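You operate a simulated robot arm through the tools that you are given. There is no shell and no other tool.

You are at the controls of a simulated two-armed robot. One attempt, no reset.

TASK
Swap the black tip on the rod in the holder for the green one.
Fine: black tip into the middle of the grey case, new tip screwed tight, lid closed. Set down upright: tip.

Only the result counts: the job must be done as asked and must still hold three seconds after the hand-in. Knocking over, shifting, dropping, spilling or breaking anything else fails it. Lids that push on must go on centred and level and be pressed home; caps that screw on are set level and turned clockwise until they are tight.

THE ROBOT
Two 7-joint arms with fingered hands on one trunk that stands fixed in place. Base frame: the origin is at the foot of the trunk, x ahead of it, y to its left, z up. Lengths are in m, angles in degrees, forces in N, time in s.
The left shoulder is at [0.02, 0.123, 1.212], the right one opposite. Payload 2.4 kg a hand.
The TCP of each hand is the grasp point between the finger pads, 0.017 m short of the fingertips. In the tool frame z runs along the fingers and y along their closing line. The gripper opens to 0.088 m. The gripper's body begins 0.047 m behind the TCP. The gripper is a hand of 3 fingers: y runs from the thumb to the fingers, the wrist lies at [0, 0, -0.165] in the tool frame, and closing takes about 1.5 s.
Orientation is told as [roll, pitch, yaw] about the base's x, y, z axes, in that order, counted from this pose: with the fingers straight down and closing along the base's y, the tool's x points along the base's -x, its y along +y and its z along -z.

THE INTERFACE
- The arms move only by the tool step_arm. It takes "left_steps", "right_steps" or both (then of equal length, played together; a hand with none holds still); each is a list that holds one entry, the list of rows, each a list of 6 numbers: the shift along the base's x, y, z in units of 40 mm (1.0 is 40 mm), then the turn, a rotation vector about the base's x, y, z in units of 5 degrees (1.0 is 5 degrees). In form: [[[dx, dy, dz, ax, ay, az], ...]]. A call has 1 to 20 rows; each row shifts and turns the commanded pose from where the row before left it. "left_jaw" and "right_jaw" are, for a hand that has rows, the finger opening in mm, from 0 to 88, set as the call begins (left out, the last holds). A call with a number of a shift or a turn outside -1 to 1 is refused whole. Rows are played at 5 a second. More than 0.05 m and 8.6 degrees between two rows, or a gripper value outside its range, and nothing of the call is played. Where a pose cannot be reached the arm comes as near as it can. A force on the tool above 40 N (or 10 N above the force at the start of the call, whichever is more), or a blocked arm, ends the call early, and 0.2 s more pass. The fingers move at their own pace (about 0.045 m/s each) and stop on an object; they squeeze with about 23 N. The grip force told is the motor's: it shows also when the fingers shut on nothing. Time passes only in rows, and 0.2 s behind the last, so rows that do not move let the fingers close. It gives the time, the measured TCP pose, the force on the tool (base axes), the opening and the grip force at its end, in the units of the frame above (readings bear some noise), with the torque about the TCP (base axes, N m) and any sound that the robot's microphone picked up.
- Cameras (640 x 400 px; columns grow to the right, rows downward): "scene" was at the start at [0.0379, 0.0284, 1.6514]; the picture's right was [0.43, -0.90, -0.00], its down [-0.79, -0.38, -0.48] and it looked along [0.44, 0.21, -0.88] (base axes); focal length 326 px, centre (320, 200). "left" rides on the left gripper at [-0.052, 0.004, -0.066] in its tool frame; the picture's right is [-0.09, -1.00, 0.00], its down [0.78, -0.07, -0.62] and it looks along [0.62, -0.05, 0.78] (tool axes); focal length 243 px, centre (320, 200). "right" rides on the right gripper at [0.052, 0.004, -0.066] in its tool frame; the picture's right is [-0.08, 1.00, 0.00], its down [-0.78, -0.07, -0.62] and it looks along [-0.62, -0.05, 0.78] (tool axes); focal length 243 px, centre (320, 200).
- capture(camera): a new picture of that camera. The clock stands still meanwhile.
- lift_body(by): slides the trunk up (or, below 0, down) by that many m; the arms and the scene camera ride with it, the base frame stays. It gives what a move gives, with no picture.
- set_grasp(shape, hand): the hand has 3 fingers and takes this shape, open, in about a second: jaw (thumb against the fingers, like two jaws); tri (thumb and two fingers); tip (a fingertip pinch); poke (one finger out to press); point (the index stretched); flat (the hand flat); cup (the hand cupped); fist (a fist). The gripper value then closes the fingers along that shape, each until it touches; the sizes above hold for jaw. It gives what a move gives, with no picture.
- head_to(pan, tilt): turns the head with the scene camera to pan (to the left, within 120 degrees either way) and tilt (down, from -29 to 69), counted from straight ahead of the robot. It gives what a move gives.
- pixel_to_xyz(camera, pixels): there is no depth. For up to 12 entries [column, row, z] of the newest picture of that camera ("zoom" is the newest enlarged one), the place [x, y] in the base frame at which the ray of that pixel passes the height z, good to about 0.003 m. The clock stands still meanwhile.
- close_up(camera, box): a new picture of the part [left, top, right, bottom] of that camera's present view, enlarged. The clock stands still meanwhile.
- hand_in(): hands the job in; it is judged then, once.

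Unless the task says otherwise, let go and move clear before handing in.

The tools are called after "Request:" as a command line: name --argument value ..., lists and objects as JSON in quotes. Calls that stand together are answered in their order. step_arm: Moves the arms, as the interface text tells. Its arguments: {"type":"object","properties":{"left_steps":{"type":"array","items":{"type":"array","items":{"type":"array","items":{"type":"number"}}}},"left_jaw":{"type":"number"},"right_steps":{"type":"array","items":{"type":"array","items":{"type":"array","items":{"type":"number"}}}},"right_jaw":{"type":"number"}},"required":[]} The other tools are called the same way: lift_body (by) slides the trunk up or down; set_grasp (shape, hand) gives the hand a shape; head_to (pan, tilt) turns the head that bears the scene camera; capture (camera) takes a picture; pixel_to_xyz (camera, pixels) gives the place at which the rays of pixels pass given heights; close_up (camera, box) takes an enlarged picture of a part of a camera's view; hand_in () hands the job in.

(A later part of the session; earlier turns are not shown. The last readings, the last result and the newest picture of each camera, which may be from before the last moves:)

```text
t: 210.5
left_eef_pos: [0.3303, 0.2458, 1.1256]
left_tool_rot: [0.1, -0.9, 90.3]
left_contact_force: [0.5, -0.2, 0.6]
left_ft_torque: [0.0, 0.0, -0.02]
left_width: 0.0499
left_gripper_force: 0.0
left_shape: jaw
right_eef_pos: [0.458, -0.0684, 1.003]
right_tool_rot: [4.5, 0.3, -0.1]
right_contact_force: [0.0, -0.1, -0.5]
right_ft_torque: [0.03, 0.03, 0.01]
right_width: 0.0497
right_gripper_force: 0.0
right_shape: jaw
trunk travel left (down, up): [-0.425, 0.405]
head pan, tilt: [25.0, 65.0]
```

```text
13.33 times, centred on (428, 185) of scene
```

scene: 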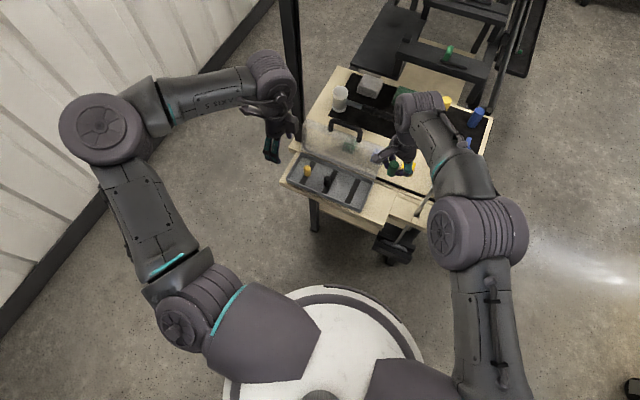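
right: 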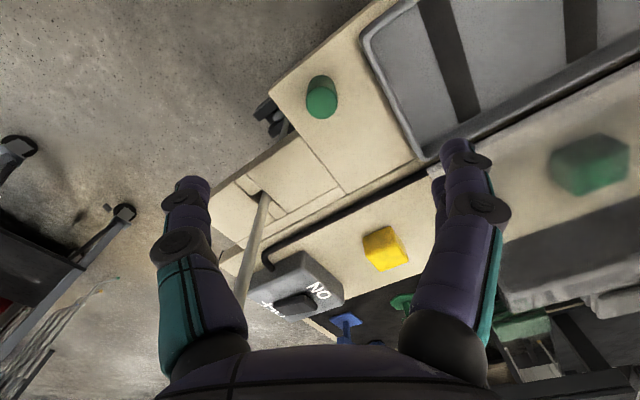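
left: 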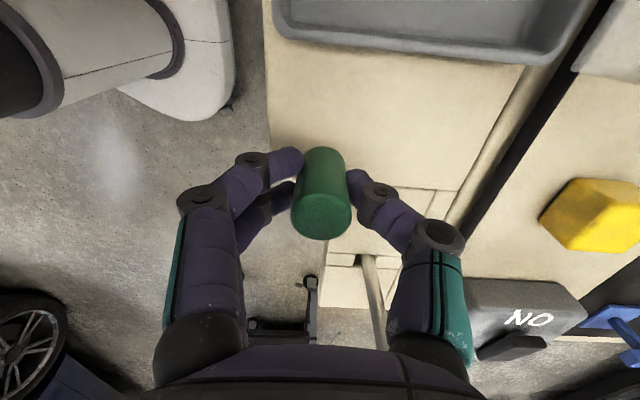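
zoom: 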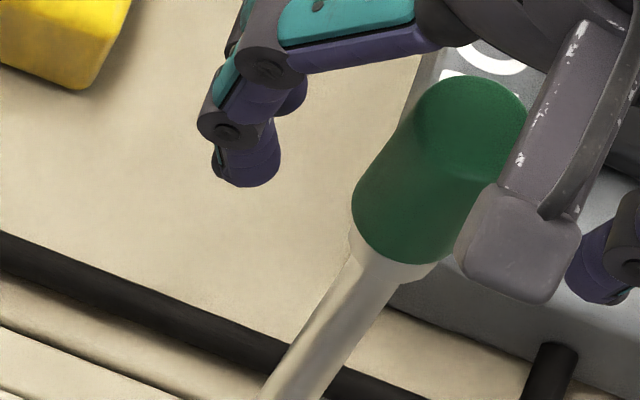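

The green tip sits collinear on the rod. Levelling the hand and turning to yaw 95° with open fingers around it.

Request:
step_arm --right_steps '[[[0, 0.018, 0.01, -0.45, 0, 0], [0, 0.018, 0.01, -0.45, 0, 0], [0, 0, 0, 0, 0, 1], [0, 0, 0, 0, 0, 1], [0, 0, 0, 0, 0, 1], [0, 0, 0, 0, 0, 1], [0, 0, 0, 0, 0, 1], [0, 0, 0, 0, 0, 1], [0, 0, 0, 0, 0, 1], [0, 0, 0, 0, 0, 1], [0, 0, 0, 0, 0, 1], [0, 0, 0, 0, 0, 1], [0, 0, 0, 0, 0, 1], [0, 0, 0, 0, 0, 1], [0, 0, 0, 0, 0, 1], [0, 0, 0, 0, 0, 1], [0, 0, 0, 0, 0, 1], [0, 0, 0, 0, 0, 1], [0, 0, 0, 0, 0, 1]]]' --right_jaw 60

Request:
step_arm --right_steps '[[[0, 0.02, 0, 0, 0, 1], [0, 0.02, 0, 0, 0, 1]]]'

Request:
close_up --camera "right" --box '[236, 100, 404, 240]'

Request:
close_up --camera "scene" --box '[366, 160, 462, 260]'

```text
t: 214.5
left_eef_pos: [0.3316, 0.2461, 1.1268]
left_tool_rot: [-0.1, -0.8, 90.3]
left_contact_force: [-0.7, -0.4, -0.8]
left_ft_torque: [0.02, 0.02, -0.02]
left_width: 0.0498
left_gripper_force: 0.0
left_shape: jaw
right_eef_pos: [0.4581, -0.0669, 1.0035]
right_tool_rot: [0.1, 0.3, 84.9]
right_contact_force: [1.3, -0.4, -0.7]
right_ft_torque: [0.0, -0.04, 0.02]
right_width: 0.0597
right_gripper_force: 0.0
right_shape: jaw
trunk travel left (down, up): [-0.425, 0.405]
head pan, tilt: [25.0, 65.0]
```

```text
t: 215.1
left_eef_pos: [0.3307, 0.2457, 1.1271]
left_tool_rot: [0.0, -0.8, 90.2]
left_contact_force: [-0.6, -0.2, -0.4]
left_ft_torque: [-0.04, 0.01, -0.02]
left_width: 0.0498
left_gripper_force: 0.0
left_shape: jaw
right_eef_pos: [0.4581, -0.0655, 1.0035]
right_tool_rot: [0.0, 0.3, 94.8]
right_contact_force: [-0.2, 0.6, -0.7]
right_ft_torque: [-0.01, -0.02, 0.01]
right_width: 0.0599
right_gripper_force: 0.1
right_shape: jaw
trunk travel left (down, up): [-0.425, 0.405]
head pan, tilt: [25.0, 65.0]
```

```text
2.86 times, centred on (320, 170) of right
```

zoom: 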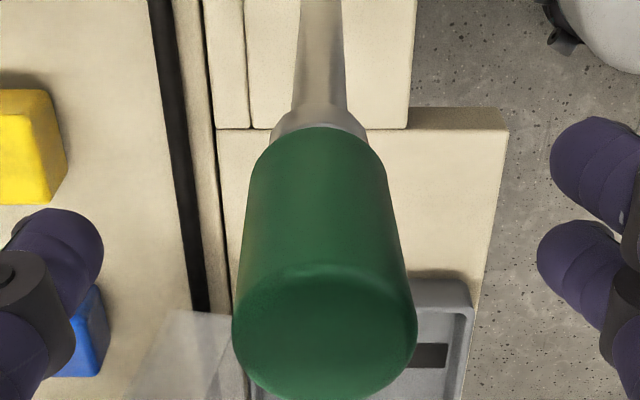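

```text
4.00 times, centred on (414, 210) of scene
```

zoom: 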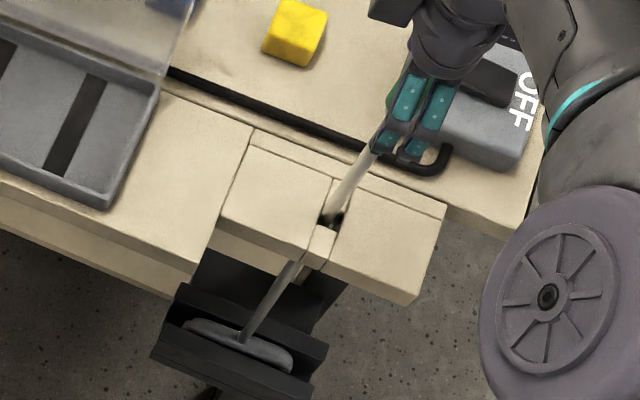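

The tip is seated and centred exactly like the good black-tip grip (offset ≈ -2.6 mm). Closing on it.

Request:
step_arm --right_steps '[[[0, 0, 0.03, 0, 0, 0], [0, 0, 0, 0, 0, 0], [0, 0, 0, 0, 0, 0], [0, 0, 0, 0, 0, 0], [0, 0, 0, 0, 0, 0], [0, 0, 0, 0, 0, 0], [0, 0, 0, 0, 0, 0], [0, 0, 0, 0, 0, 0]]]' --right_jaw 0

Request:
close_up --camera "right" --box '[236, 100, 404, 240]'

```text
t: 216.9
left_eef_pos: [0.3314, 0.2451, 1.1257]
left_tool_rot: [0.0, -0.8, 90.3]
left_contact_force: [0.8, -0.4, 0.3]
left_ft_torque: [-0.02, 0.01, 0.04]
left_width: 0.0495
left_gripper_force: 0.0
left_shape: jaw
right_eef_pos: [0.459, -0.0653, 1.0045]
right_tool_rot: [0.1, 0.2, 94.9]
right_contact_force: [-0.4, 0.8, -1.8]
right_ft_torque: [-0.02, 0.01, -0.02]
right_width: 0.0147
right_gripper_force: 22.8
right_shape: jaw
trunk travel left (down, up): [-0.425, 0.405]
head pan, tilt: [25.0, 65.0]
```

```text
2.86 times, centred on (320, 170) of right
```

zoom: 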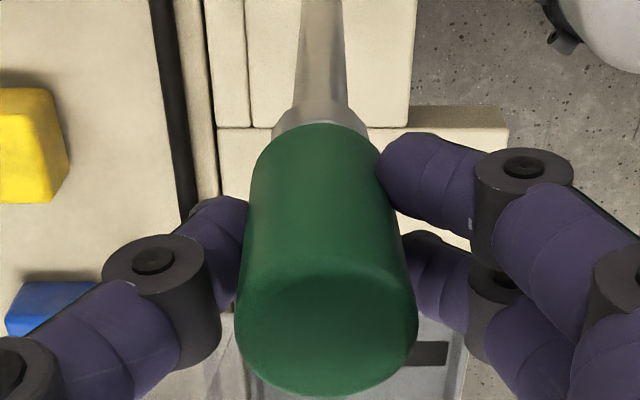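

Firm straight grip (14.7 mm, 23 N). Screwing clockwise from +95° to -85°, following the tip axis and watching the torque.

Request:
step_arm --right_steps '[[[0.004, -0.003, -0.001, 0, 0, -1], [0.004, -0.003, -0.001, 0, 0, -1], [0.004, -0.003, -0.001, 0, 0, -1], [0.004, -0.003, -0.001, 0, 0, -1], [0.004, -0.003, -0.001, 0, 0, -1], [0.004, -0.003, -0.001, 0, 0, -1], [0.004, -0.003, -0.001, 0, 0, -1], [0.004, -0.003, -0.001, 0, 0, -1], [0.004, -0.003, -0.001, 0, 0, -1], [0.004, -0.003, -0.001, 0, 0, -1], [0.004, -0.003, -0.001, 0, 0, -1], [0.004, -0.003, -0.001, 0, 0, -1], [0.004, -0.003, -0.001, 0, 0, -1], [0.004, -0.003, -0.001, 0, 0, -1], [0.004, -0.003, -0.001, 0, 0, -1], [0.004, -0.003, -0.001, 0, 0, -1], [0.004, -0.003, -0.001, 0, 0, -1], [0.004, -0.003, -0.001, 0, 0, -1]]]'

Request:
close_up --camera "scene" --box '[366, 160, 462, 260]'

Request:
step_arm --right_steps '[[[-0.003, -0.004, -0.001, 0, 0, -1], [-0.003, -0.004, -0.001, 0, 0, -1], [-0.003, -0.004, -0.001, 0, 0, -1], [-0.003, -0.004, -0.001, 0, 0, -1], [-0.003, -0.004, -0.001, 0, 0, -1], [-0.003, -0.004, -0.001, 0, 0, -1], [-0.003, -0.004, -0.001, 0, 0, -1], [-0.003, -0.004, -0.001, 0, 0, -1], [-0.003, -0.004, -0.001, 0, 0, -1], [-0.003, -0.004, -0.001, 0, 0, -1], [-0.003, -0.004, -0.001, 0, 0, -1], [-0.003, -0.004, -0.001, 0, 0, -1], [-0.003, -0.004, -0.001, 0, 0, -1], [-0.003, -0.004, -0.001, 0, 0, -1], [-0.003, -0.004, -0.001, 0, 0, -1], [-0.003, -0.004, -0.001, 0, 0, -1], [-0.003, -0.004, -0.001, 0, 0, -1], [-0.003, -0.004, -0.001, 0, 0, -1]]]'

Request:
close_up --camera "right" --box '[236, 100, 404, 240]'

Request:
close_up --camera "scene" --box '[366, 160, 462, 260]'

```text
t: 220.7
left_eef_pos: [0.3318, 0.2451, 1.1258]
left_tool_rot: [0.0, -0.8, 90.3]
left_contact_force: [0.4, 0.8, 0.3]
left_ft_torque: [-0.01, -0.04, -0.04]
left_width: 0.0494
left_gripper_force: 0.1
left_shape: jaw
right_eef_pos: [0.4617, -0.0676, 1.0047]
right_tool_rot: [0.0, 0.3, 4.8]
right_contact_force: [-0.9, -1.9, -2.2]
right_ft_torque: [0.01, 0.05, 0.93]
right_width: 0.0125
right_gripper_force: 23.2
right_shape: jaw
trunk travel left (down, up): [-0.425, 0.405]
head pan, tilt: [25.0, 65.0]
```

```text
4.00 times, centred on (414, 210) of scene
```

zoom: 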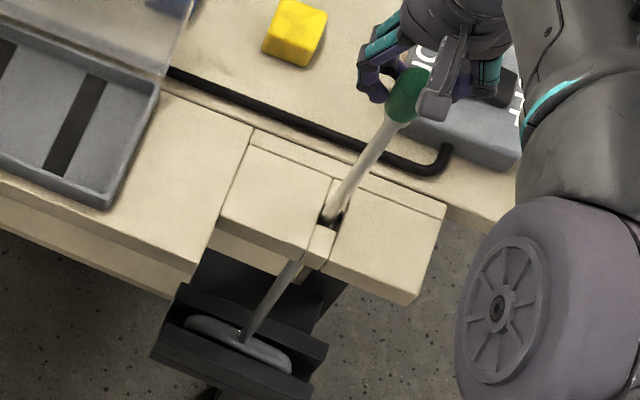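

```text
t: 224.5
left_eef_pos: [0.3312, 0.2422, 1.1262]
left_tool_rot: [0.0, -1.0, 90.2]
left_contact_force: [0.2, 0.0, -0.5]
left_ft_torque: [-0.06, 0.02, -0.01]
left_width: 0.0497
left_gripper_force: 0.2
left_shape: jaw
right_eef_pos: [0.4609, -0.0737, 1.0039]
right_tool_rot: [0.0, 0.2, -85.2]
right_contact_force: [18.3, -22.9, 20.9]
right_ft_torque: [0.28, 0.35, 0.23]
right_width: 0.0032
right_gripper_force: 22.5
right_shape: jaw
trunk travel left (down, up): [-0.425, 0.405]
head pan, tilt: [25.0, 65.0]
```

```text
2.86 times, centred on (320, 170) of right
```

zoom: 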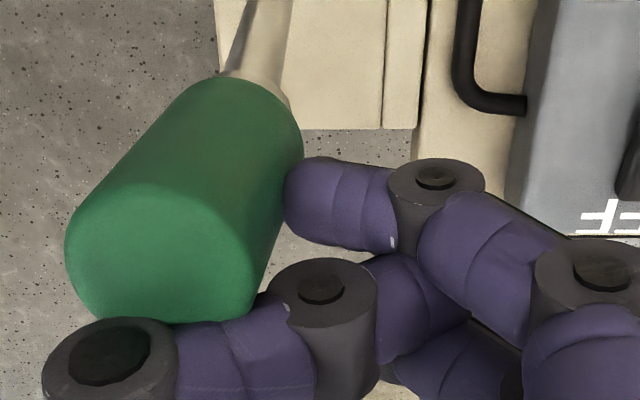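

```text
4.00 times, centred on (414, 210) of scene
```

zoom: 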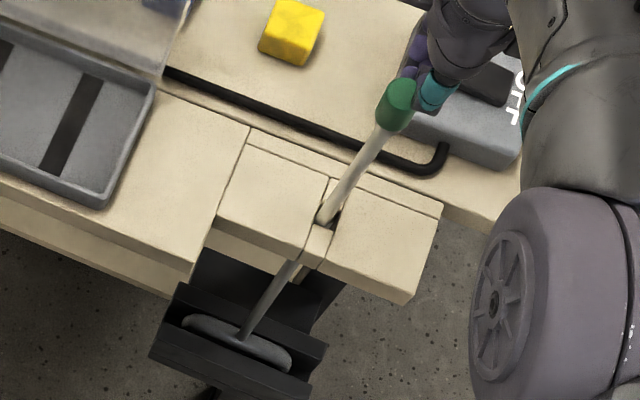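

After the first 90° the reaction torque reached 0.93 N·m — the tip came tight — and on the second half the fingers slipped off it; now the hand presses the tip sideways (~29 N). I'll back off sideways (+x,-y) and rise clear.

Request:
step_arm --right_steps '[[[0.08, -0.12, 0, 0, 0, 0], [0.08, -0.12, 0, 0, 0, 0], [0, 0, 0.3, 0, 0, 0], [0, 0, 0.6, 0, 0, 0], [0, 0, 0.7, 0, 0, 0], [0, 0, 0.7, 0, 0, 0]]]'

Request:
close_up --camera "scene" --box '[366, 160, 462, 260]'

Request:
capture --camera "right"

```text
t: 225.9
left_eef_pos: [0.3301, 0.2454, 1.1264]
left_tool_rot: [0.1, -0.8, 90.3]
left_contact_force: [0.5, 0.2, -0.5]
left_ft_torque: [-0.01, 0.0, 0.03]
left_width: 0.0498
left_gripper_force: 0.1
left_shape: jaw
right_eef_pos: [0.4674, -0.079, 1.0973]
right_tool_rot: [0.0, 0.3, -85.1]
right_contact_force: [0.1, -0.8, -0.9]
right_ft_torque: [0.0, -0.01, 0.02]
right_width: 0.0031
right_gripper_force: 22.9
right_shape: jaw
trunk travel left (down, up): [-0.425, 0.405]
head pan, tilt: [25.0, 65.0]
```

```text
4.00 times, centred on (414, 210) of scene
```

zoom: 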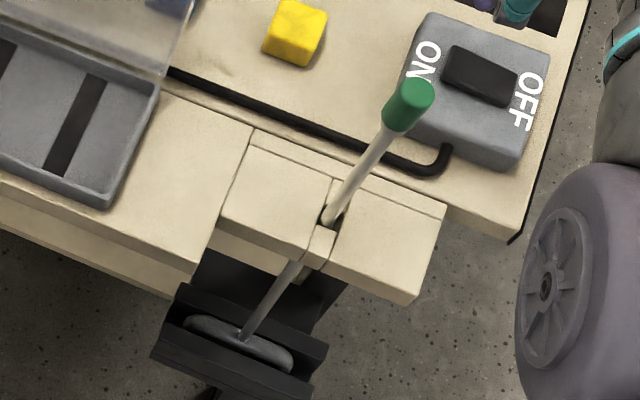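

```text
taken
```

right: 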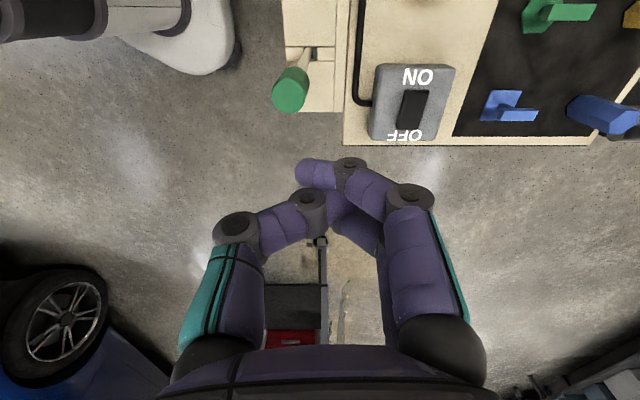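

The green tip is on the rod and the rod stands upright. Zooming on the joint to check for a gap.

Request:
close_up --camera "scene" --box '[416, 174, 456, 204]'

Request:
close_up --camera "right" --box '[256, 40, 336, 120]'

```text
13.33 times, centred on (436, 189) of scene
```

zoom: 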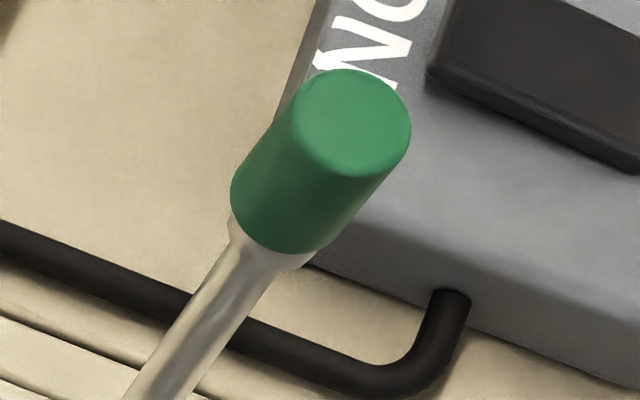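

```text
5.00 times, centred on (296, 80) of right
```

zoom: 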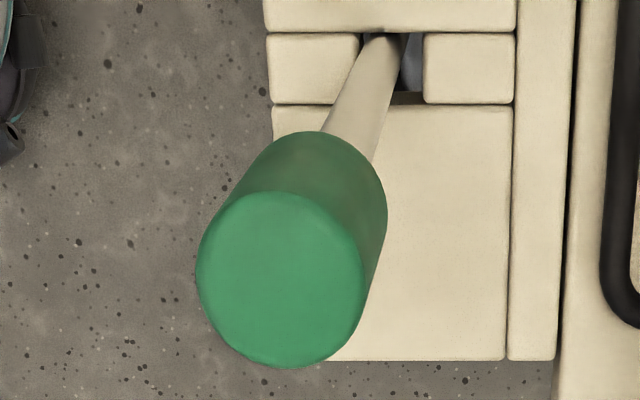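

The tip is flush on the collar. The rod leans ~1.5° toward me from the slip, so I'll regrip (which recentres it) at yaw +60° and give a short, measured final tightening turn.

Request:
step_arm --right_steps '[[[-0.012, 0.0115, 0, 0, 0, 1], [-0.012, 0.0115, 0, 0, 0, 1], [-0.012, 0.0115, 0, 0, 0, 1], [-0.012, 0.0115, 0, 0, 0, 1], [-0.012, 0.0115, 0, 0, 0, 1], [-0.012, 0.0115, 0, 0, 0, 1], [-0.012, 0.0115, 0, 0, 0, 1], [-0.012, 0.0115, 0, 0, 0, 1], [-0.012, 0.0115, 0, 0, 0, 1], [-0.012, 0.0115, 0, 0, 0, 1], [-0.012, 0.0115, 0, 0, 0, 1], [-0.012, 0.0115, 0, 0, 0, 1], [-0.012, 0.0115, 0, 0, 0, 1], [-0.012, 0.0115, 0, 0, 0, 1], [-0.012, 0.0115, 0, 0, 0, 1], [-0.012, 0.0115, 0, 0, 0, 1], [-0.012, 0.0115, 0, 0, 0, 1], [-0.012, 0.0115, 0, 0, 0, 1], [-0.012, 0.0115, 0, 0, 0, 1], [-0.012, 0.0115, 0, 0, 0, 1]]]' --right_jaw 60

Request:
step_arm --right_steps '[[[-0.012, 0.0115, 0, 0, 0, 1], [-0.012, 0.0115, 0, 0, 0, 1], [-0.012, 0.0115, 0, 0, 0, 1], [-0.012, 0.0115, 0, 0, 0, 1], [-0.012, 0.0115, 0, 0, 0, 1], [-0.012, 0.0115, 0, 0, 0, 1], [-0.012, 0.0115, 0, 0, 0, 1], [-0.012, 0.0115, 0, 0, 0, 1], [-0.012, 0.0115, 0, 0, 0, 1]]]'

Request:
capture --camera "right"

Request:
close_up --camera "right" --box '[256, 60, 384, 180]'

```text
t: 230.1
left_eef_pos: [0.3307, 0.2455, 1.1259]
left_tool_rot: [0.0, -0.8, 90.2]
left_contact_force: [0.0, 0.4, 0.1]
left_ft_torque: [0.03, 0.01, -0.01]
left_width: 0.0496
left_gripper_force: 0.1
left_shape: jaw
right_eef_pos: [0.4576, -0.0702, 1.0975]
right_tool_rot: [0.0, 0.4, 15.0]
right_contact_force: [0.4, -0.4, 0.8]
right_ft_torque: [0.0, 0.0, 0.02]
right_width: 0.0598
right_gripper_force: 0.1
right_shape: jaw
trunk travel left (down, up): [-0.425, 0.405]
head pan, tilt: [25.0, 65.0]
```

```text
t: 232.1
left_eef_pos: [0.3307, 0.2452, 1.1267]
left_tool_rot: [0.0, -0.7, 90.3]
left_contact_force: [0.9, 0.0, -0.4]
left_ft_torque: [0.02, 0.02, 0.01]
left_width: 0.0496
left_gripper_force: 0.0
left_shape: jaw
right_eef_pos: [0.4531, -0.0664, 1.0963]
right_tool_rot: [0.1, 0.3, 60.0]
right_contact_force: [0.0, -0.7, 0.2]
right_ft_torque: [0.0, -0.02, 0.03]
right_width: 0.0599
right_gripper_force: 0.0
right_shape: jaw
trunk travel left (down, up): [-0.425, 0.405]
head pan, tilt: [25.0, 65.0]
```

```text
taken
```

right: 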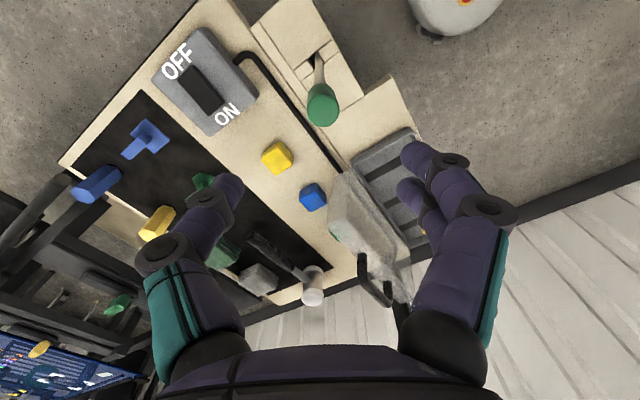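

```text
3.33 times, centred on (320, 120) of right
```

zoom: 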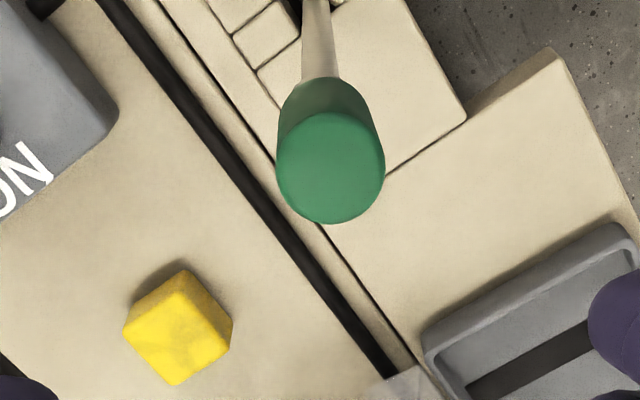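

The tip is at the ideal offset under the hand; its axis is at about (0.4505,-0.068), leaning ~6 mm toward me. Descending and gripping.

Request:
step_arm --right_steps '[[[-0.02, 0.012, -0.6, 0, 0, 0], [0, 0, -0.6, 0, 0, 0], [0, 0, -0.6, 0, 0, 0], [0, 0, -0.48, 0, 0, 0]]]'

Request:
step_arm --right_steps '[[[0, 0, 0, 0, 0, 0], [0, 0, 0, 0, 0, 0], [0, 0, 0, 0, 0, 0], [0, 0, 0, 0, 0, 0], [0, 0, 0, 0, 0, 0], [0, 0, 0, 0, 0, 0], [0, 0, 0, 0, 0, 0]]]' --right_jaw 0

Request:
close_up --camera "right" --box '[236, 100, 404, 240]'

```text
t: 233.1
left_eef_pos: [0.3311, 0.2442, 1.1264]
left_tool_rot: [0.0, -0.8, 90.3]
left_contact_force: [0.1, -1.4, -0.8]
left_ft_torque: [-0.02, 0.0, -0.01]
left_width: 0.0497
left_gripper_force: 0.1
left_shape: jaw
right_eef_pos: [0.4525, -0.0658, 1.0063]
right_tool_rot: [0.0, 0.3, 59.9]
right_contact_force: [0.2, -0.6, 1.1]
right_ft_torque: [0.0, 0.03, -0.02]
right_width: 0.0599
right_gripper_force: 0.0
right_shape: jaw
trunk travel left (down, up): [-0.425, 0.405]
head pan, tilt: [25.0, 65.0]
```

```text
t: 234.7
left_eef_pos: [0.3313, 0.2449, 1.1264]
left_tool_rot: [-0.1, -0.8, 90.4]
left_contact_force: [-0.7, 0.5, 0.2]
left_ft_torque: [-0.02, -0.04, -0.02]
left_width: 0.0494
left_gripper_force: 0.0
left_shape: jaw
right_eef_pos: [0.4525, -0.0646, 1.006]
right_tool_rot: [0.2, 0.2, 59.9]
right_contact_force: [1.5, 1.3, -1.5]
right_ft_torque: [0.01, -0.03, 0.04]
right_width: 0.0116
right_gripper_force: 23.3
right_shape: jaw
trunk travel left (down, up): [-0.425, 0.405]
head pan, tilt: [25.0, 65.0]
```

```text
2.86 times, centred on (320, 170) of right
```

zoom: 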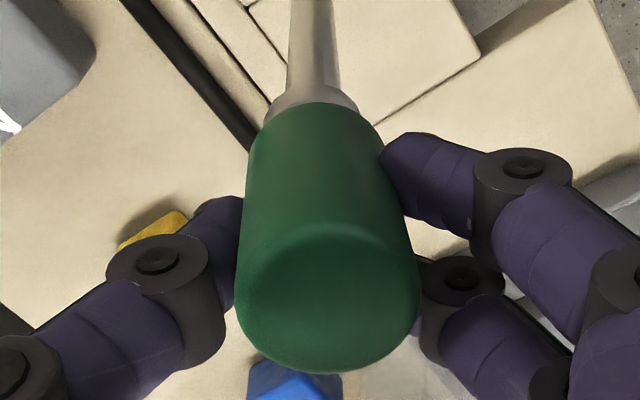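

Tip sits ~6 mm off (width 11.6 mm). Reopening, shifting 3.5 mm and regripping for the firmer hold.

Request:
step_arm --right_steps '[[[0, 0, 0, 0, 0, 0], [0, 0, 0, 0, 0, 0], [0, 0, 0, 0, 0, 0], [-0.045, -0.076, 0, 0, 0, 0], [0, 0, 0, 0, 0, 0]]]' --right_jaw 46

Request:
close_up --camera "right" --box '[236, 100, 404, 240]'

Request:
step_arm --right_steps '[[[0, 0, 0, 0, 0, 0], [0, 0, 0, 0, 0, 0], [0, 0, 0, 0, 0, 0], [0, 0, 0, 0, 0, 0], [0, 0, 0, 0, 0, 0], [0, 0, 0, 0, 0, 0]]]' --right_jaw 0

Request:
close_up --camera "right" --box '[236, 100, 404, 240]'

```text
t: 235.9
left_eef_pos: [0.3326, 0.2448, 1.1247]
left_tool_rot: [0.0, -0.8, 90.2]
left_contact_force: [0.1, 0.0, -0.5]
left_ft_torque: [0.01, 0.01, -0.02]
left_width: 0.0498
left_gripper_force: 0.1
left_shape: jaw
right_eef_pos: [0.4494, -0.0689, 1.0049]
right_tool_rot: [-0.1, 0.3, 59.8]
right_contact_force: [-0.2, 0.0, -0.9]
right_ft_torque: [-0.02, 0.0, 0.02]
right_width: 0.0455
right_gripper_force: 0.1
right_shape: jaw
trunk travel left (down, up): [-0.425, 0.405]
head pan, tilt: [25.0, 65.0]
```

```text
2.86 times, centred on (320, 170) of right
```

zoom: 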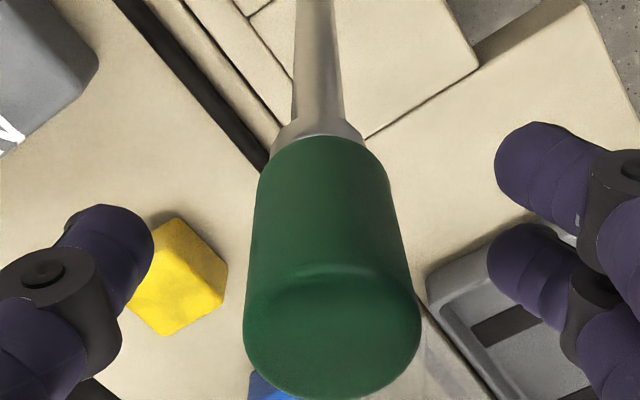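

```text
t: 237.3
left_eef_pos: [0.3295, 0.2458, 1.126]
left_tool_rot: [0.0, -0.8, 90.3]
left_contact_force: [-0.7, -0.5, 0.1]
left_ft_torque: [0.0, -0.01, 0.01]
left_width: 0.0496
left_gripper_force: 0.0
left_shape: jaw
right_eef_pos: [0.4498, -0.0681, 1.0064]
right_tool_rot: [0.1, 0.3, 59.9]
right_contact_force: [2.7, 0.9, -1.1]
right_ft_torque: [0.03, -0.05, 0.05]
right_width: 0.0147
right_gripper_force: 22.7
right_shape: jaw
trunk travel left (down, up): [-0.425, 0.405]
head pan, tilt: [25.0, 65.0]
```

```text
2.86 times, centred on (320, 170) of right
```

zoom: 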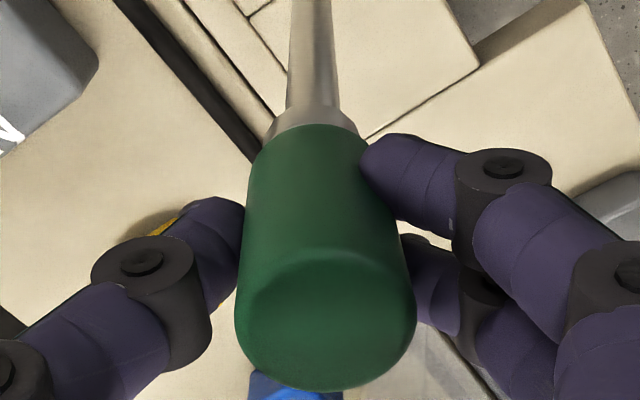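

Good grip (14.7 mm). I'll ease the rod back upright by +7 mm in x, then turn clockwise in small steps watching torque.

Request:
step_arm --right_steps '[[[0.06, 0.01, 0, 0, 0, 0], [0.06, 0.01, 0, 0, 0, 0], [0.05, 0, 0, 0, 0, 0]]]'

Request:
step_arm --right_steps '[[[0, 0, 0, 0, 0, -1], [0, 0, 0, 0, 0, -1]]]'

Request:
step_arm --right_steps '[[[0, 0, 0, 0, 0, -1], [0, 0, 0, 0, 0, -1]]]'

```text
t: 238.1
left_eef_pos: [0.331, 0.245, 1.1253]
left_tool_rot: [0.0, -0.8, 90.3]
left_contact_force: [0.6, -0.1, 0.1]
left_ft_torque: [-0.01, -0.01, -0.01]
left_width: 0.0496
left_gripper_force: 0.0
left_shape: jaw
right_eef_pos: [0.4566, -0.0669, 1.0057]
right_tool_rot: [0.1, 0.3, 59.9]
right_contact_force: [-0.6, 0.2, 0.4]
right_ft_torque: [0.04, 0.03, 0.05]
right_width: 0.0143
right_gripper_force: 23.2
right_shape: jaw
trunk travel left (down, up): [-0.425, 0.405]
head pan, tilt: [25.0, 65.0]
```

```text
t: 238.7
left_eef_pos: [0.3299, 0.2455, 1.1254]
left_tool_rot: [0.0, -0.8, 90.3]
left_contact_force: [-0.7, -0.1, 0.6]
left_ft_torque: [0.01, 0.01, -0.01]
left_width: 0.0495
left_gripper_force: 0.1
left_shape: jaw
right_eef_pos: [0.456, -0.0664, 1.0052]
right_tool_rot: [0.0, 0.3, 49.8]
right_contact_force: [-0.1, 0.0, 0.3]
right_ft_torque: [0.0, 0.03, 0.17]
right_width: 0.0144
right_gripper_force: 23.0
right_shape: jaw
trunk travel left (down, up): [-0.425, 0.405]
head pan, tilt: [25.0, 65.0]
```

```text
t: 239.3
left_eef_pos: [0.3309, 0.2455, 1.1269]
left_tool_rot: [0.0, -0.8, 90.3]
left_contact_force: [-0.6, 0.1, 0.5]
left_ft_torque: [0.02, 0.02, 0.03]
left_width: 0.0499
left_gripper_force: 0.0
left_shape: jaw
right_eef_pos: [0.4571, -0.0672, 1.0058]
right_tool_rot: [0.0, 0.3, 39.8]
right_contact_force: [-1.0, -0.1, 0.2]
right_ft_torque: [0.02, 0.03, 0.3]
right_width: 0.0146
right_gripper_force: 23.5
right_shape: jaw
trunk travel left (down, up): [-0.425, 0.405]
head pan, tilt: [25.0, 65.0]
```

Torque rises steadily with angle (0.17 → 0.30 N·m): the tip is already resisting. Continuing to about 0.8–0.9 N·m.

Request:
step_arm --right_steps '[[[0.004, 0, 0, 0, 0, -1], [0.004, 0, 0, 0, 0, -1]]]'

Request:
step_arm --right_steps '[[[0.003, 0, 0, 0, 0, -1], [0.003, 0, 0, 0, 0, -1]]]'

Request:
step_arm --right_steps '[[[0, 0, 0, 0, 0, -1], [0, 0, 0, 0, 0, -1]]]'

Request:
close_up --camera "right" --box '[236, 100, 404, 240]'

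Request:
close_up --camera "scene" --box '[366, 160, 462, 260]'

```text
t: 239.9
left_eef_pos: [0.3306, 0.2444, 1.126]
left_tool_rot: [-0.1, -0.8, 90.3]
left_contact_force: [0.3, -0.2, 0.0]
left_ft_torque: [-0.01, 0.02, -0.01]
left_width: 0.0499
left_gripper_force: 0.1
left_shape: jaw
right_eef_pos: [0.4566, -0.0665, 1.0057]
right_tool_rot: [0.0, 0.2, 29.8]
right_contact_force: [-0.3, 0.1, 1.9]
right_ft_torque: [-0.01, 0.04, 0.46]
right_width: 0.0141
right_gripper_force: 23.1
right_shape: jaw
trunk travel left (down, up): [-0.425, 0.405]
head pan, tilt: [25.0, 65.0]
```

```text
t: 240.5
left_eef_pos: [0.3311, 0.2452, 1.1254]
left_tool_rot: [0.0, -0.8, 90.4]
left_contact_force: [0.5, -0.6, 0.8]
left_ft_torque: [0.01, 0.01, -0.01]
left_width: 0.0498
left_gripper_force: 0.0
left_shape: jaw
right_eef_pos: [0.4572, -0.067, 1.0057]
right_tool_rot: [0.1, 0.2, 19.8]
right_contact_force: [-1.1, 0.0, 1.5]
right_ft_torque: [-0.01, 0.08, 0.58]
right_width: 0.0142
right_gripper_force: 23.3
right_shape: jaw
trunk travel left (down, up): [-0.425, 0.405]
head pan, tilt: [25.0, 65.0]
```

```text
t: 241.1
left_eef_pos: [0.3304, 0.2446, 1.1264]
left_tool_rot: [0.0, -0.7, 90.3]
left_contact_force: [-0.2, 0.1, -0.4]
left_ft_torque: [0.04, 0.0, -0.01]
left_width: 0.0497
left_gripper_force: 0.0
left_shape: jaw
right_eef_pos: [0.4581, -0.0681, 1.0054]
right_tool_rot: [-0.1, 0.2, 9.8]
right_contact_force: [-0.1, -1.6, 5.0]
right_ft_torque: [0.02, 0.09, 0.78]
right_width: 0.0143
right_gripper_force: 23.2
right_shape: jaw
trunk travel left (down, up): [-0.425, 0.405]
head pan, tilt: [25.0, 65.0]
```

```text
2.86 times, centred on (320, 170) of right
```

zoom: 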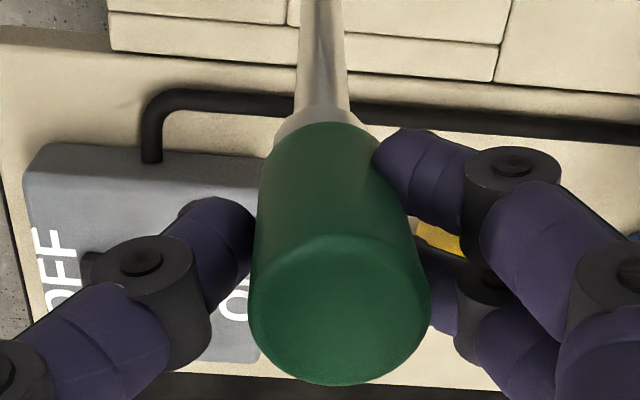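

```text
4.00 times, centred on (414, 210) of scene
```

zoom: 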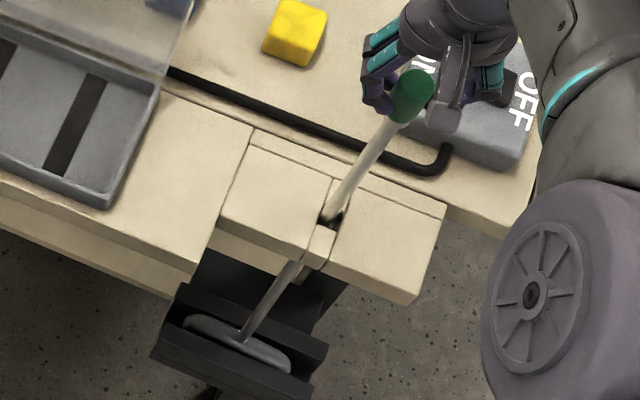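

Torque is 0.78 N·m at 50° without slip. I'll hold still a moment to see whether it stays (tight) or relaxes.

Request:
step_arm --right_steps '[[[0, 0, 0, 0, 0, 0], [0, 0, 0, 0, 0, 0], [0, 0, 0, 0, 0, 0]]]'

Request:
step_arm --right_steps '[[[0, 0, 0, 0, 0, -1], [0, 0, 0, 0, 0, -1]]]'

```text
t: 241.9
left_eef_pos: [0.3291, 0.246, 1.1264]
left_tool_rot: [0.0, -0.8, 90.4]
left_contact_force: [0.6, 0.4, 0.7]
left_ft_torque: [-0.01, 0.01, -0.01]
left_width: 0.0496
left_gripper_force: 0.1
left_shape: jaw
right_eef_pos: [0.457, -0.0678, 1.0062]
right_tool_rot: [0.1, 0.2, 10.0]
right_contact_force: [-0.2, -1.7, 4.6]
right_ft_torque: [-0.02, 0.11, 0.82]
right_width: 0.0143
right_gripper_force: 22.5
right_shape: jaw
trunk travel left (down, up): [-0.425, 0.405]
head pan, tilt: [25.0, 65.0]
```

```text
t: 242.5
left_eef_pos: [0.3292, 0.2443, 1.1264]
left_tool_rot: [0.0, -0.8, 90.3]
left_contact_force: [0.8, -0.1, -0.8]
left_ft_torque: [0.01, -0.02, 0.04]
left_width: 0.0499
left_gripper_force: 0.0
left_shape: jaw
right_eef_pos: [0.4549, -0.0685, 1.0061]
right_tool_rot: [0.1, 0.5, -0.2]
right_contact_force: [-11.8, 0.5, -3.4]
right_ft_torque: [0.06, 0.19, 0.22]
right_width: 0.0127
right_gripper_force: 22.5
right_shape: jaw
trunk travel left (down, up): [-0.425, 0.405]
head pan, tilt: [25.0, 65.0]
```

Torque held at 0.82 N·m while still, then the fingers slipped — the tip is tight against its stop. Releasing and rising clear.

Request:
step_arm --right_steps '[[[0, 0, 0, 0, 0, 0], [0, 0, 0, 0, 0, 0], [0, 0, 0, 0, 0, 0], [0, 0, 0, 0, 0, 0], [0, 0, 0, 0, 0, 0]]]' --right_jaw 60

Request:
close_up --camera "right" --box '[236, 100, 404, 240]'

Request:
step_arm --right_steps '[[[0, 0, 0.4, 0, 0, 0], [0, 0, 0.7, 0, 0, 0], [0, 0, 0.8, 0, 0, 0], [0, 0, 0.6, 0, 0, 0]]]'

Request:
close_up --camera "scene" --box '[366, 160, 462, 260]'

Request:
close_up --camera "right" --box '[256, 40, 384, 140]'

```text
t: 243.7
left_eef_pos: [0.3305, 0.2452, 1.1253]
left_tool_rot: [0.0, -0.8, 90.3]
left_contact_force: [0.0, -0.7, 0.7]
left_ft_torque: [0.01, -0.04, -0.01]
left_width: 0.0496
left_gripper_force: 0.1
left_shape: jaw
right_eef_pos: [0.457, -0.0693, 1.0055]
right_tool_rot: [0.0, 0.3, -0.2]
right_contact_force: [-0.2, -0.4, -0.2]
right_ft_torque: [0.03, 0.0, 0.01]
right_width: 0.0598
right_gripper_force: 0.1
right_shape: jaw
trunk travel left (down, up): [-0.425, 0.405]
head pan, tilt: [25.0, 65.0]
```

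```text
2.86 times, centred on (320, 170) of right
```

zoom: 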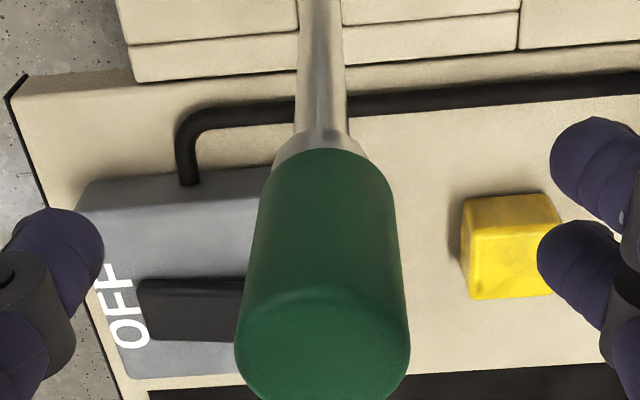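

```text
t: 244.7
left_eef_pos: [0.3292, 0.2452, 1.1268]
left_tool_rot: [0.0, -0.8, 90.3]
left_contact_force: [-0.2, 0.8, -0.1]
left_ft_torque: [0.03, -0.03, -0.01]
left_width: 0.0499
left_gripper_force: 0.1
left_shape: jaw
right_eef_pos: [0.4577, -0.0671, 1.106]
right_tool_rot: [0.1, 0.2, 0.0]
right_contact_force: [-0.2, -0.3, -0.4]
right_ft_torque: [-0.02, 0.0, -0.02]
right_width: 0.0597
right_gripper_force: 0.0
right_shape: jaw
trunk travel left (down, up): [-0.425, 0.405]
head pan, tilt: [25.0, 65.0]
```

```text
4.00 times, centred on (414, 210) of scene
```

zoom: 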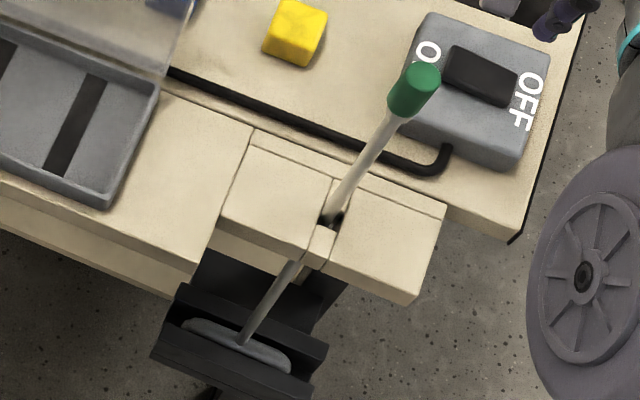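

```text
4.00 times, centred on (320, 90) of right
```

zoom: 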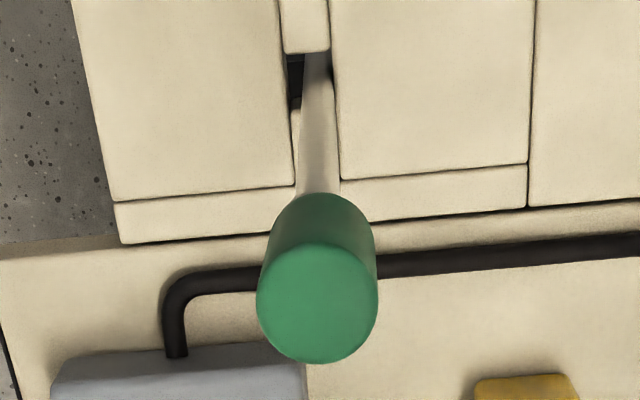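

The new green tip is on, tight, and the rod upright. Now the lid: I'll retract the right hand and bring the left hand back to the approach pose above the lid's handle.

Request:
step_arm --right_steps '[[[-0.4, -0.3, 0.2, 0, 0, 0], [-0.8, -0.5, 0, 0, 0, 0], [-0.8, -0.5, 0, 0, 0, 0], [-0.8, -0.5, 0, 0, 0, 0], [-0.5, -0.3, 0, 0, 0, 0], [0, 0, 0, 0, 0, 0]]]' --left_steps '[[[0.69, -0.28, -0.25, 0, -0.74, 0], [0.69, -0.28, -0.25, 0, -0.74, 0], [0.69, -0.28, -0.25, 0, -0.74, 0], [0.69, -0.28, -0.25, 0, -0.74, 0], [0.69, -0.28, -0.25, 0, -0.74, 0], [0.69, -0.28, -0.25, 0, -0.74, 0]]]' --left_jaw 60

Request:
capture --camera "left"

Request:
capture --camera "scene"

Request:
capture --camera "right"

```text
t: 246.1
left_eef_pos: [0.4979, 0.1778, 1.0634]
left_tool_rot: [-22.2, -0.6, 90.5]
left_contact_force: [0.7, 0.4, -0.2]
left_ft_torque: [0.04, 0.01, 0.01]
left_width: 0.0598
left_gripper_force: 0.1
left_shape: jaw
right_eef_pos: [0.3242, -0.1521, 1.1142]
right_tool_rot: [0.1, 0.3, 0.0]
right_contact_force: [-0.3, -0.3, -0.7]
right_ft_torque: [0.0, 0.01, 0.0]
right_width: 0.0598
right_gripper_force: 0.1
right_shape: jaw
trunk travel left (down, up): [-0.425, 0.405]
head pan, tilt: [25.0, 65.0]
```

```text
taken
```

left: 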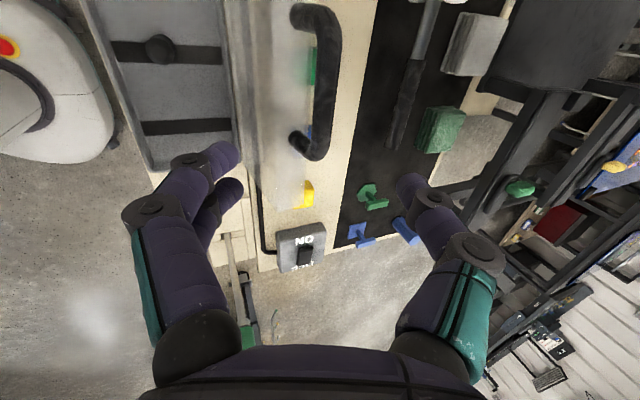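

```text
taken
```

scene: 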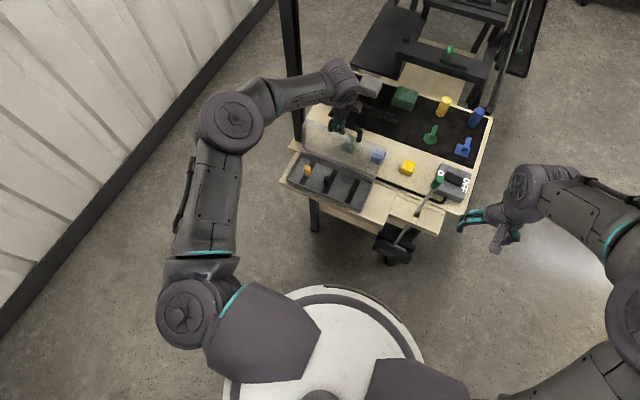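

```text
taken
```

right: 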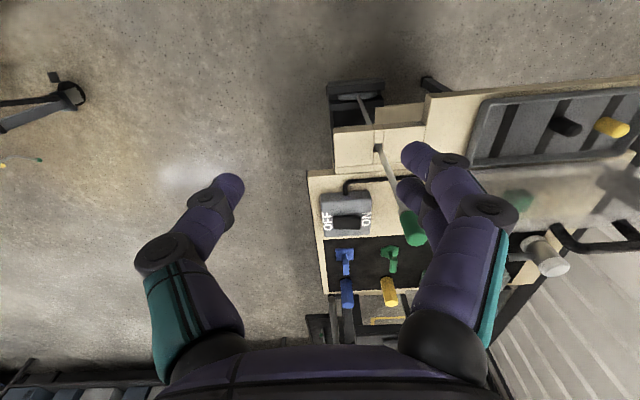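

The left hand is at the same approach pose as before, with the bar visible at (325,90). Descending along the tool axis to straddle the bar.

Request:
step_arm --left_steps '[[[0.18, 0, -0.44, 0, 0, 0], [0.18, 0, -0.44, 0, 0, 0], [0.18, 0, -0.44, 0, 0, 0]]]' --left_jaw 46

Request:
capture --camera "left"

Request:
close_up --camera "scene" --box '[280, 80, 400, 180]'

```text
t: 246.9
left_eef_pos: [0.5177, 0.1783, 1.013]
left_tool_rot: [-22.2, -0.6, 90.6]
left_contact_force: [-0.6, -0.7, 0.1]
left_ft_torque: [0.01, 0.04, 0.02]
left_width: 0.0464
left_gripper_force: 0.0
left_shape: jaw
right_eef_pos: [0.3264, -0.1515, 1.1135]
right_tool_rot: [0.2, 0.3, -0.2]
right_contact_force: [0.5, 0.8, -0.5]
right_ft_torque: [0.0, 0.01, -0.03]
right_width: 0.0598
right_gripper_force: 0.0
right_shape: jaw
trunk travel left (down, up): [-0.425, 0.405]
head pan, tilt: [25.0, 65.0]
```

```text
taken
```

left: 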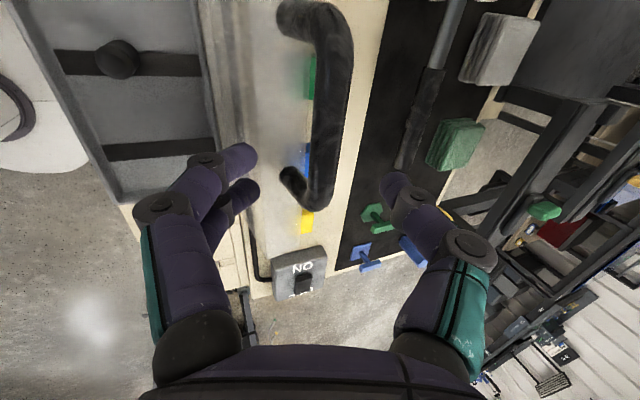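

```text
4.00 times, centred on (340, 130) of scene
```

zoom: 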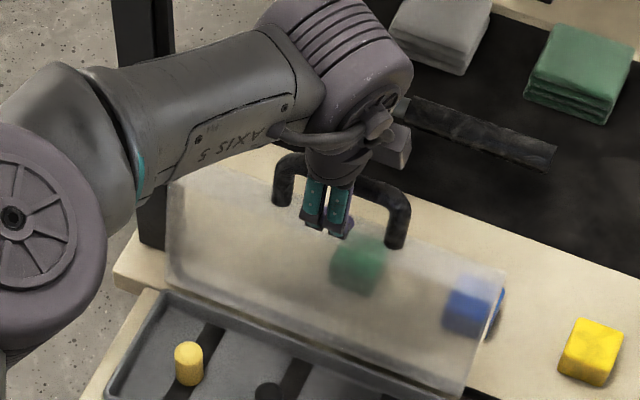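

The bar passes between the fingers (left) and thumb (right). Descending the last 38 mm.

Request:
step_arm --left_steps '[[[0.18, 0, -0.44, 0, 0, 0], [0.18, 0, -0.44, 0, 0, 0]]]'

Request:
capture --camera "left"

Request:
close_up --camera "scene" --box '[300, 90, 380, 160]'

```text
t: 247.5
left_eef_pos: [0.5333, 0.177, 0.9786]
left_tool_rot: [-22.2, -0.6, 90.7]
left_contact_force: [0.3, -0.2, 0.7]
left_ft_torque: [-0.03, 0.05, -0.01]
left_width: 0.0462
left_gripper_force: 0.2
left_shape: jaw
right_eef_pos: [0.3261, -0.1511, 1.1135]
right_tool_rot: [0.0, 0.3, -0.2]
right_contact_force: [0.5, -0.6, 0.2]
right_ft_torque: [0.03, 0.03, 0.01]
right_width: 0.0597
right_gripper_force: 0.1
right_shape: jaw
trunk travel left (down, up): [-0.425, 0.405]
head pan, tilt: [25.0, 65.0]
```

```text
taken
```

left: 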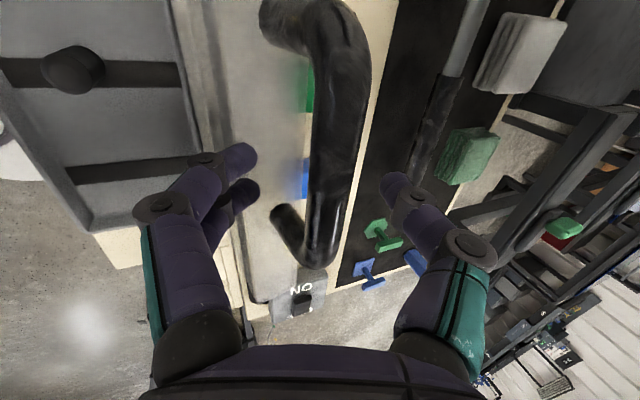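

```text
5.71 times, centred on (340, 125) of scene
```

zoom: 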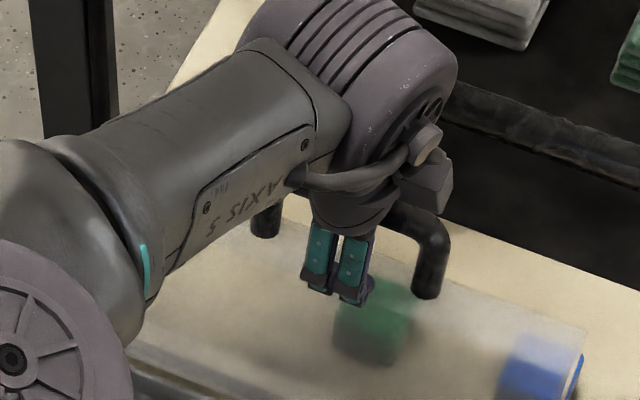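

The bar lies between thumb and fingers near the grasp centre. I'll close on it and swing the lid shut along the arc, letting the bar pivot in the grip.

Request:
step_arm --left_steps '[[[0, 0, 0, 0, 0, 0], [0, 0, 0, 0, 0, 0], [0, 0, 0, 0, 0, 0], [0, 0, 0, 0, 0, 0], [0, 0, 0, 0, 0, 0], [0, 0, 0, 0, 0, 0]]]' --left_jaw 0

Request:
capture --camera "left"

```text
t: 248.9
left_eef_pos: [0.5318, 0.1779, 0.9769]
left_tool_rot: [-22.0, -0.6, 90.5]
left_contact_force: [-2.8, -0.4, -11.3]
left_ft_torque: [0.01, -0.07, 0.03]
left_width: 0.0
left_gripper_force: 23.3
left_shape: jaw
right_eef_pos: [0.3252, -0.1513, 1.112]
right_tool_rot: [0.0, 0.3, -0.2]
right_contact_force: [-0.2, 1.3, -0.7]
right_ft_torque: [0.03, -0.02, 0.03]
right_width: 0.0595
right_gripper_force: 0.0
right_shape: jaw
trunk travel left (down, up): [-0.425, 0.405]
head pan, tilt: [25.0, 65.0]
```

```text
taken
```

left: 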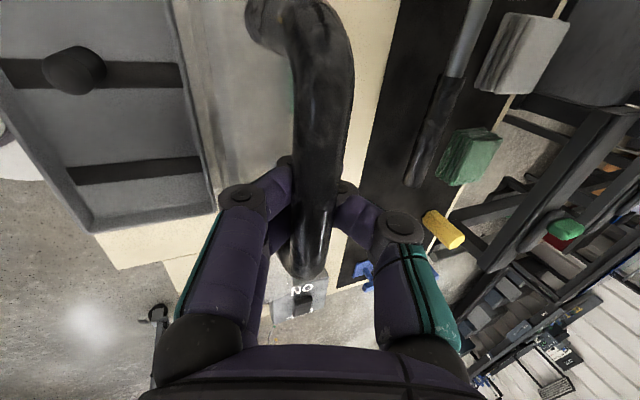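

The fingers closed beyond the bar (it lies ~12 mm palmward). I'll reopen, back off 12 mm along the tool axis and close again so the pads take the bar.

Request:
step_arm --left_steps '[[[0, 0, 0, 0, 0, 0], [0, 0, 0, 0, 0, 0], [0, 0, 0, 0, 0, 0], [-0.06, 0, 0.14, 0, 0, 0], [-0.06, 0, 0.14, 0, 0, 0]]]' --left_jaw 40

Request:
step_arm --left_steps '[[[0, 0, 0, 0, 0, 0], [0, 0, 0, 0, 0, 0], [0, 0, 0, 0, 0, 0], [0, 0, 0, 0, 0, 0], [0, 0, 0, 0, 0, 0]]]' --left_jaw 0

Request:
capture --camera "left"

```text
t: 250.1
left_eef_pos: [0.5273, 0.1782, 0.9898]
left_tool_rot: [-22.2, -0.6, 90.5]
left_contact_force: [-0.2, 0.1, -0.5]
left_ft_torque: [-0.02, -0.03, 0.05]
left_width: 0.0398
left_gripper_force: 0.0
left_shape: jaw
right_eef_pos: [0.325, -0.1508, 1.1138]
right_tool_rot: [0.2, 0.4, 0.0]
right_contact_force: [0.6, 0.6, 0.8]
right_ft_torque: [-0.03, -0.01, 0.02]
right_width: 0.0598
right_gripper_force: 0.1
right_shape: jaw
trunk travel left (down, up): [-0.425, 0.405]
head pan, tilt: [25.0, 65.0]
```

```text
t: 251.3
left_eef_pos: [0.5288, 0.177, 0.9885]
left_tool_rot: [-22.1, -0.6, 90.6]
left_contact_force: [-1.7, 1.0, -4.3]
left_ft_torque: [-0.02, 0.07, 0.03]
left_width: 0.0076
left_gripper_force: 23.3
left_shape: jaw
right_eef_pos: [0.3258, -0.1519, 1.1136]
right_tool_rot: [0.1, 0.3, -0.2]
right_contact_force: [-0.3, 1.0, 1.1]
right_ft_torque: [0.02, 0.01, 0.0]
right_width: 0.0597
right_gripper_force: 0.1
right_shape: jaw
trunk travel left (down, up): [-0.425, 0.405]
head pan, tilt: [25.0, 65.0]
```

```text
taken
```

left: 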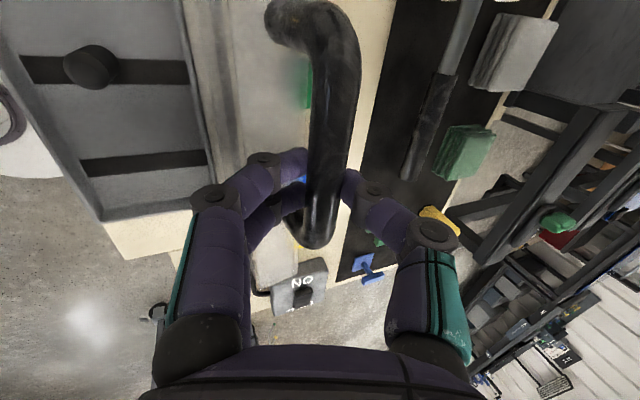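

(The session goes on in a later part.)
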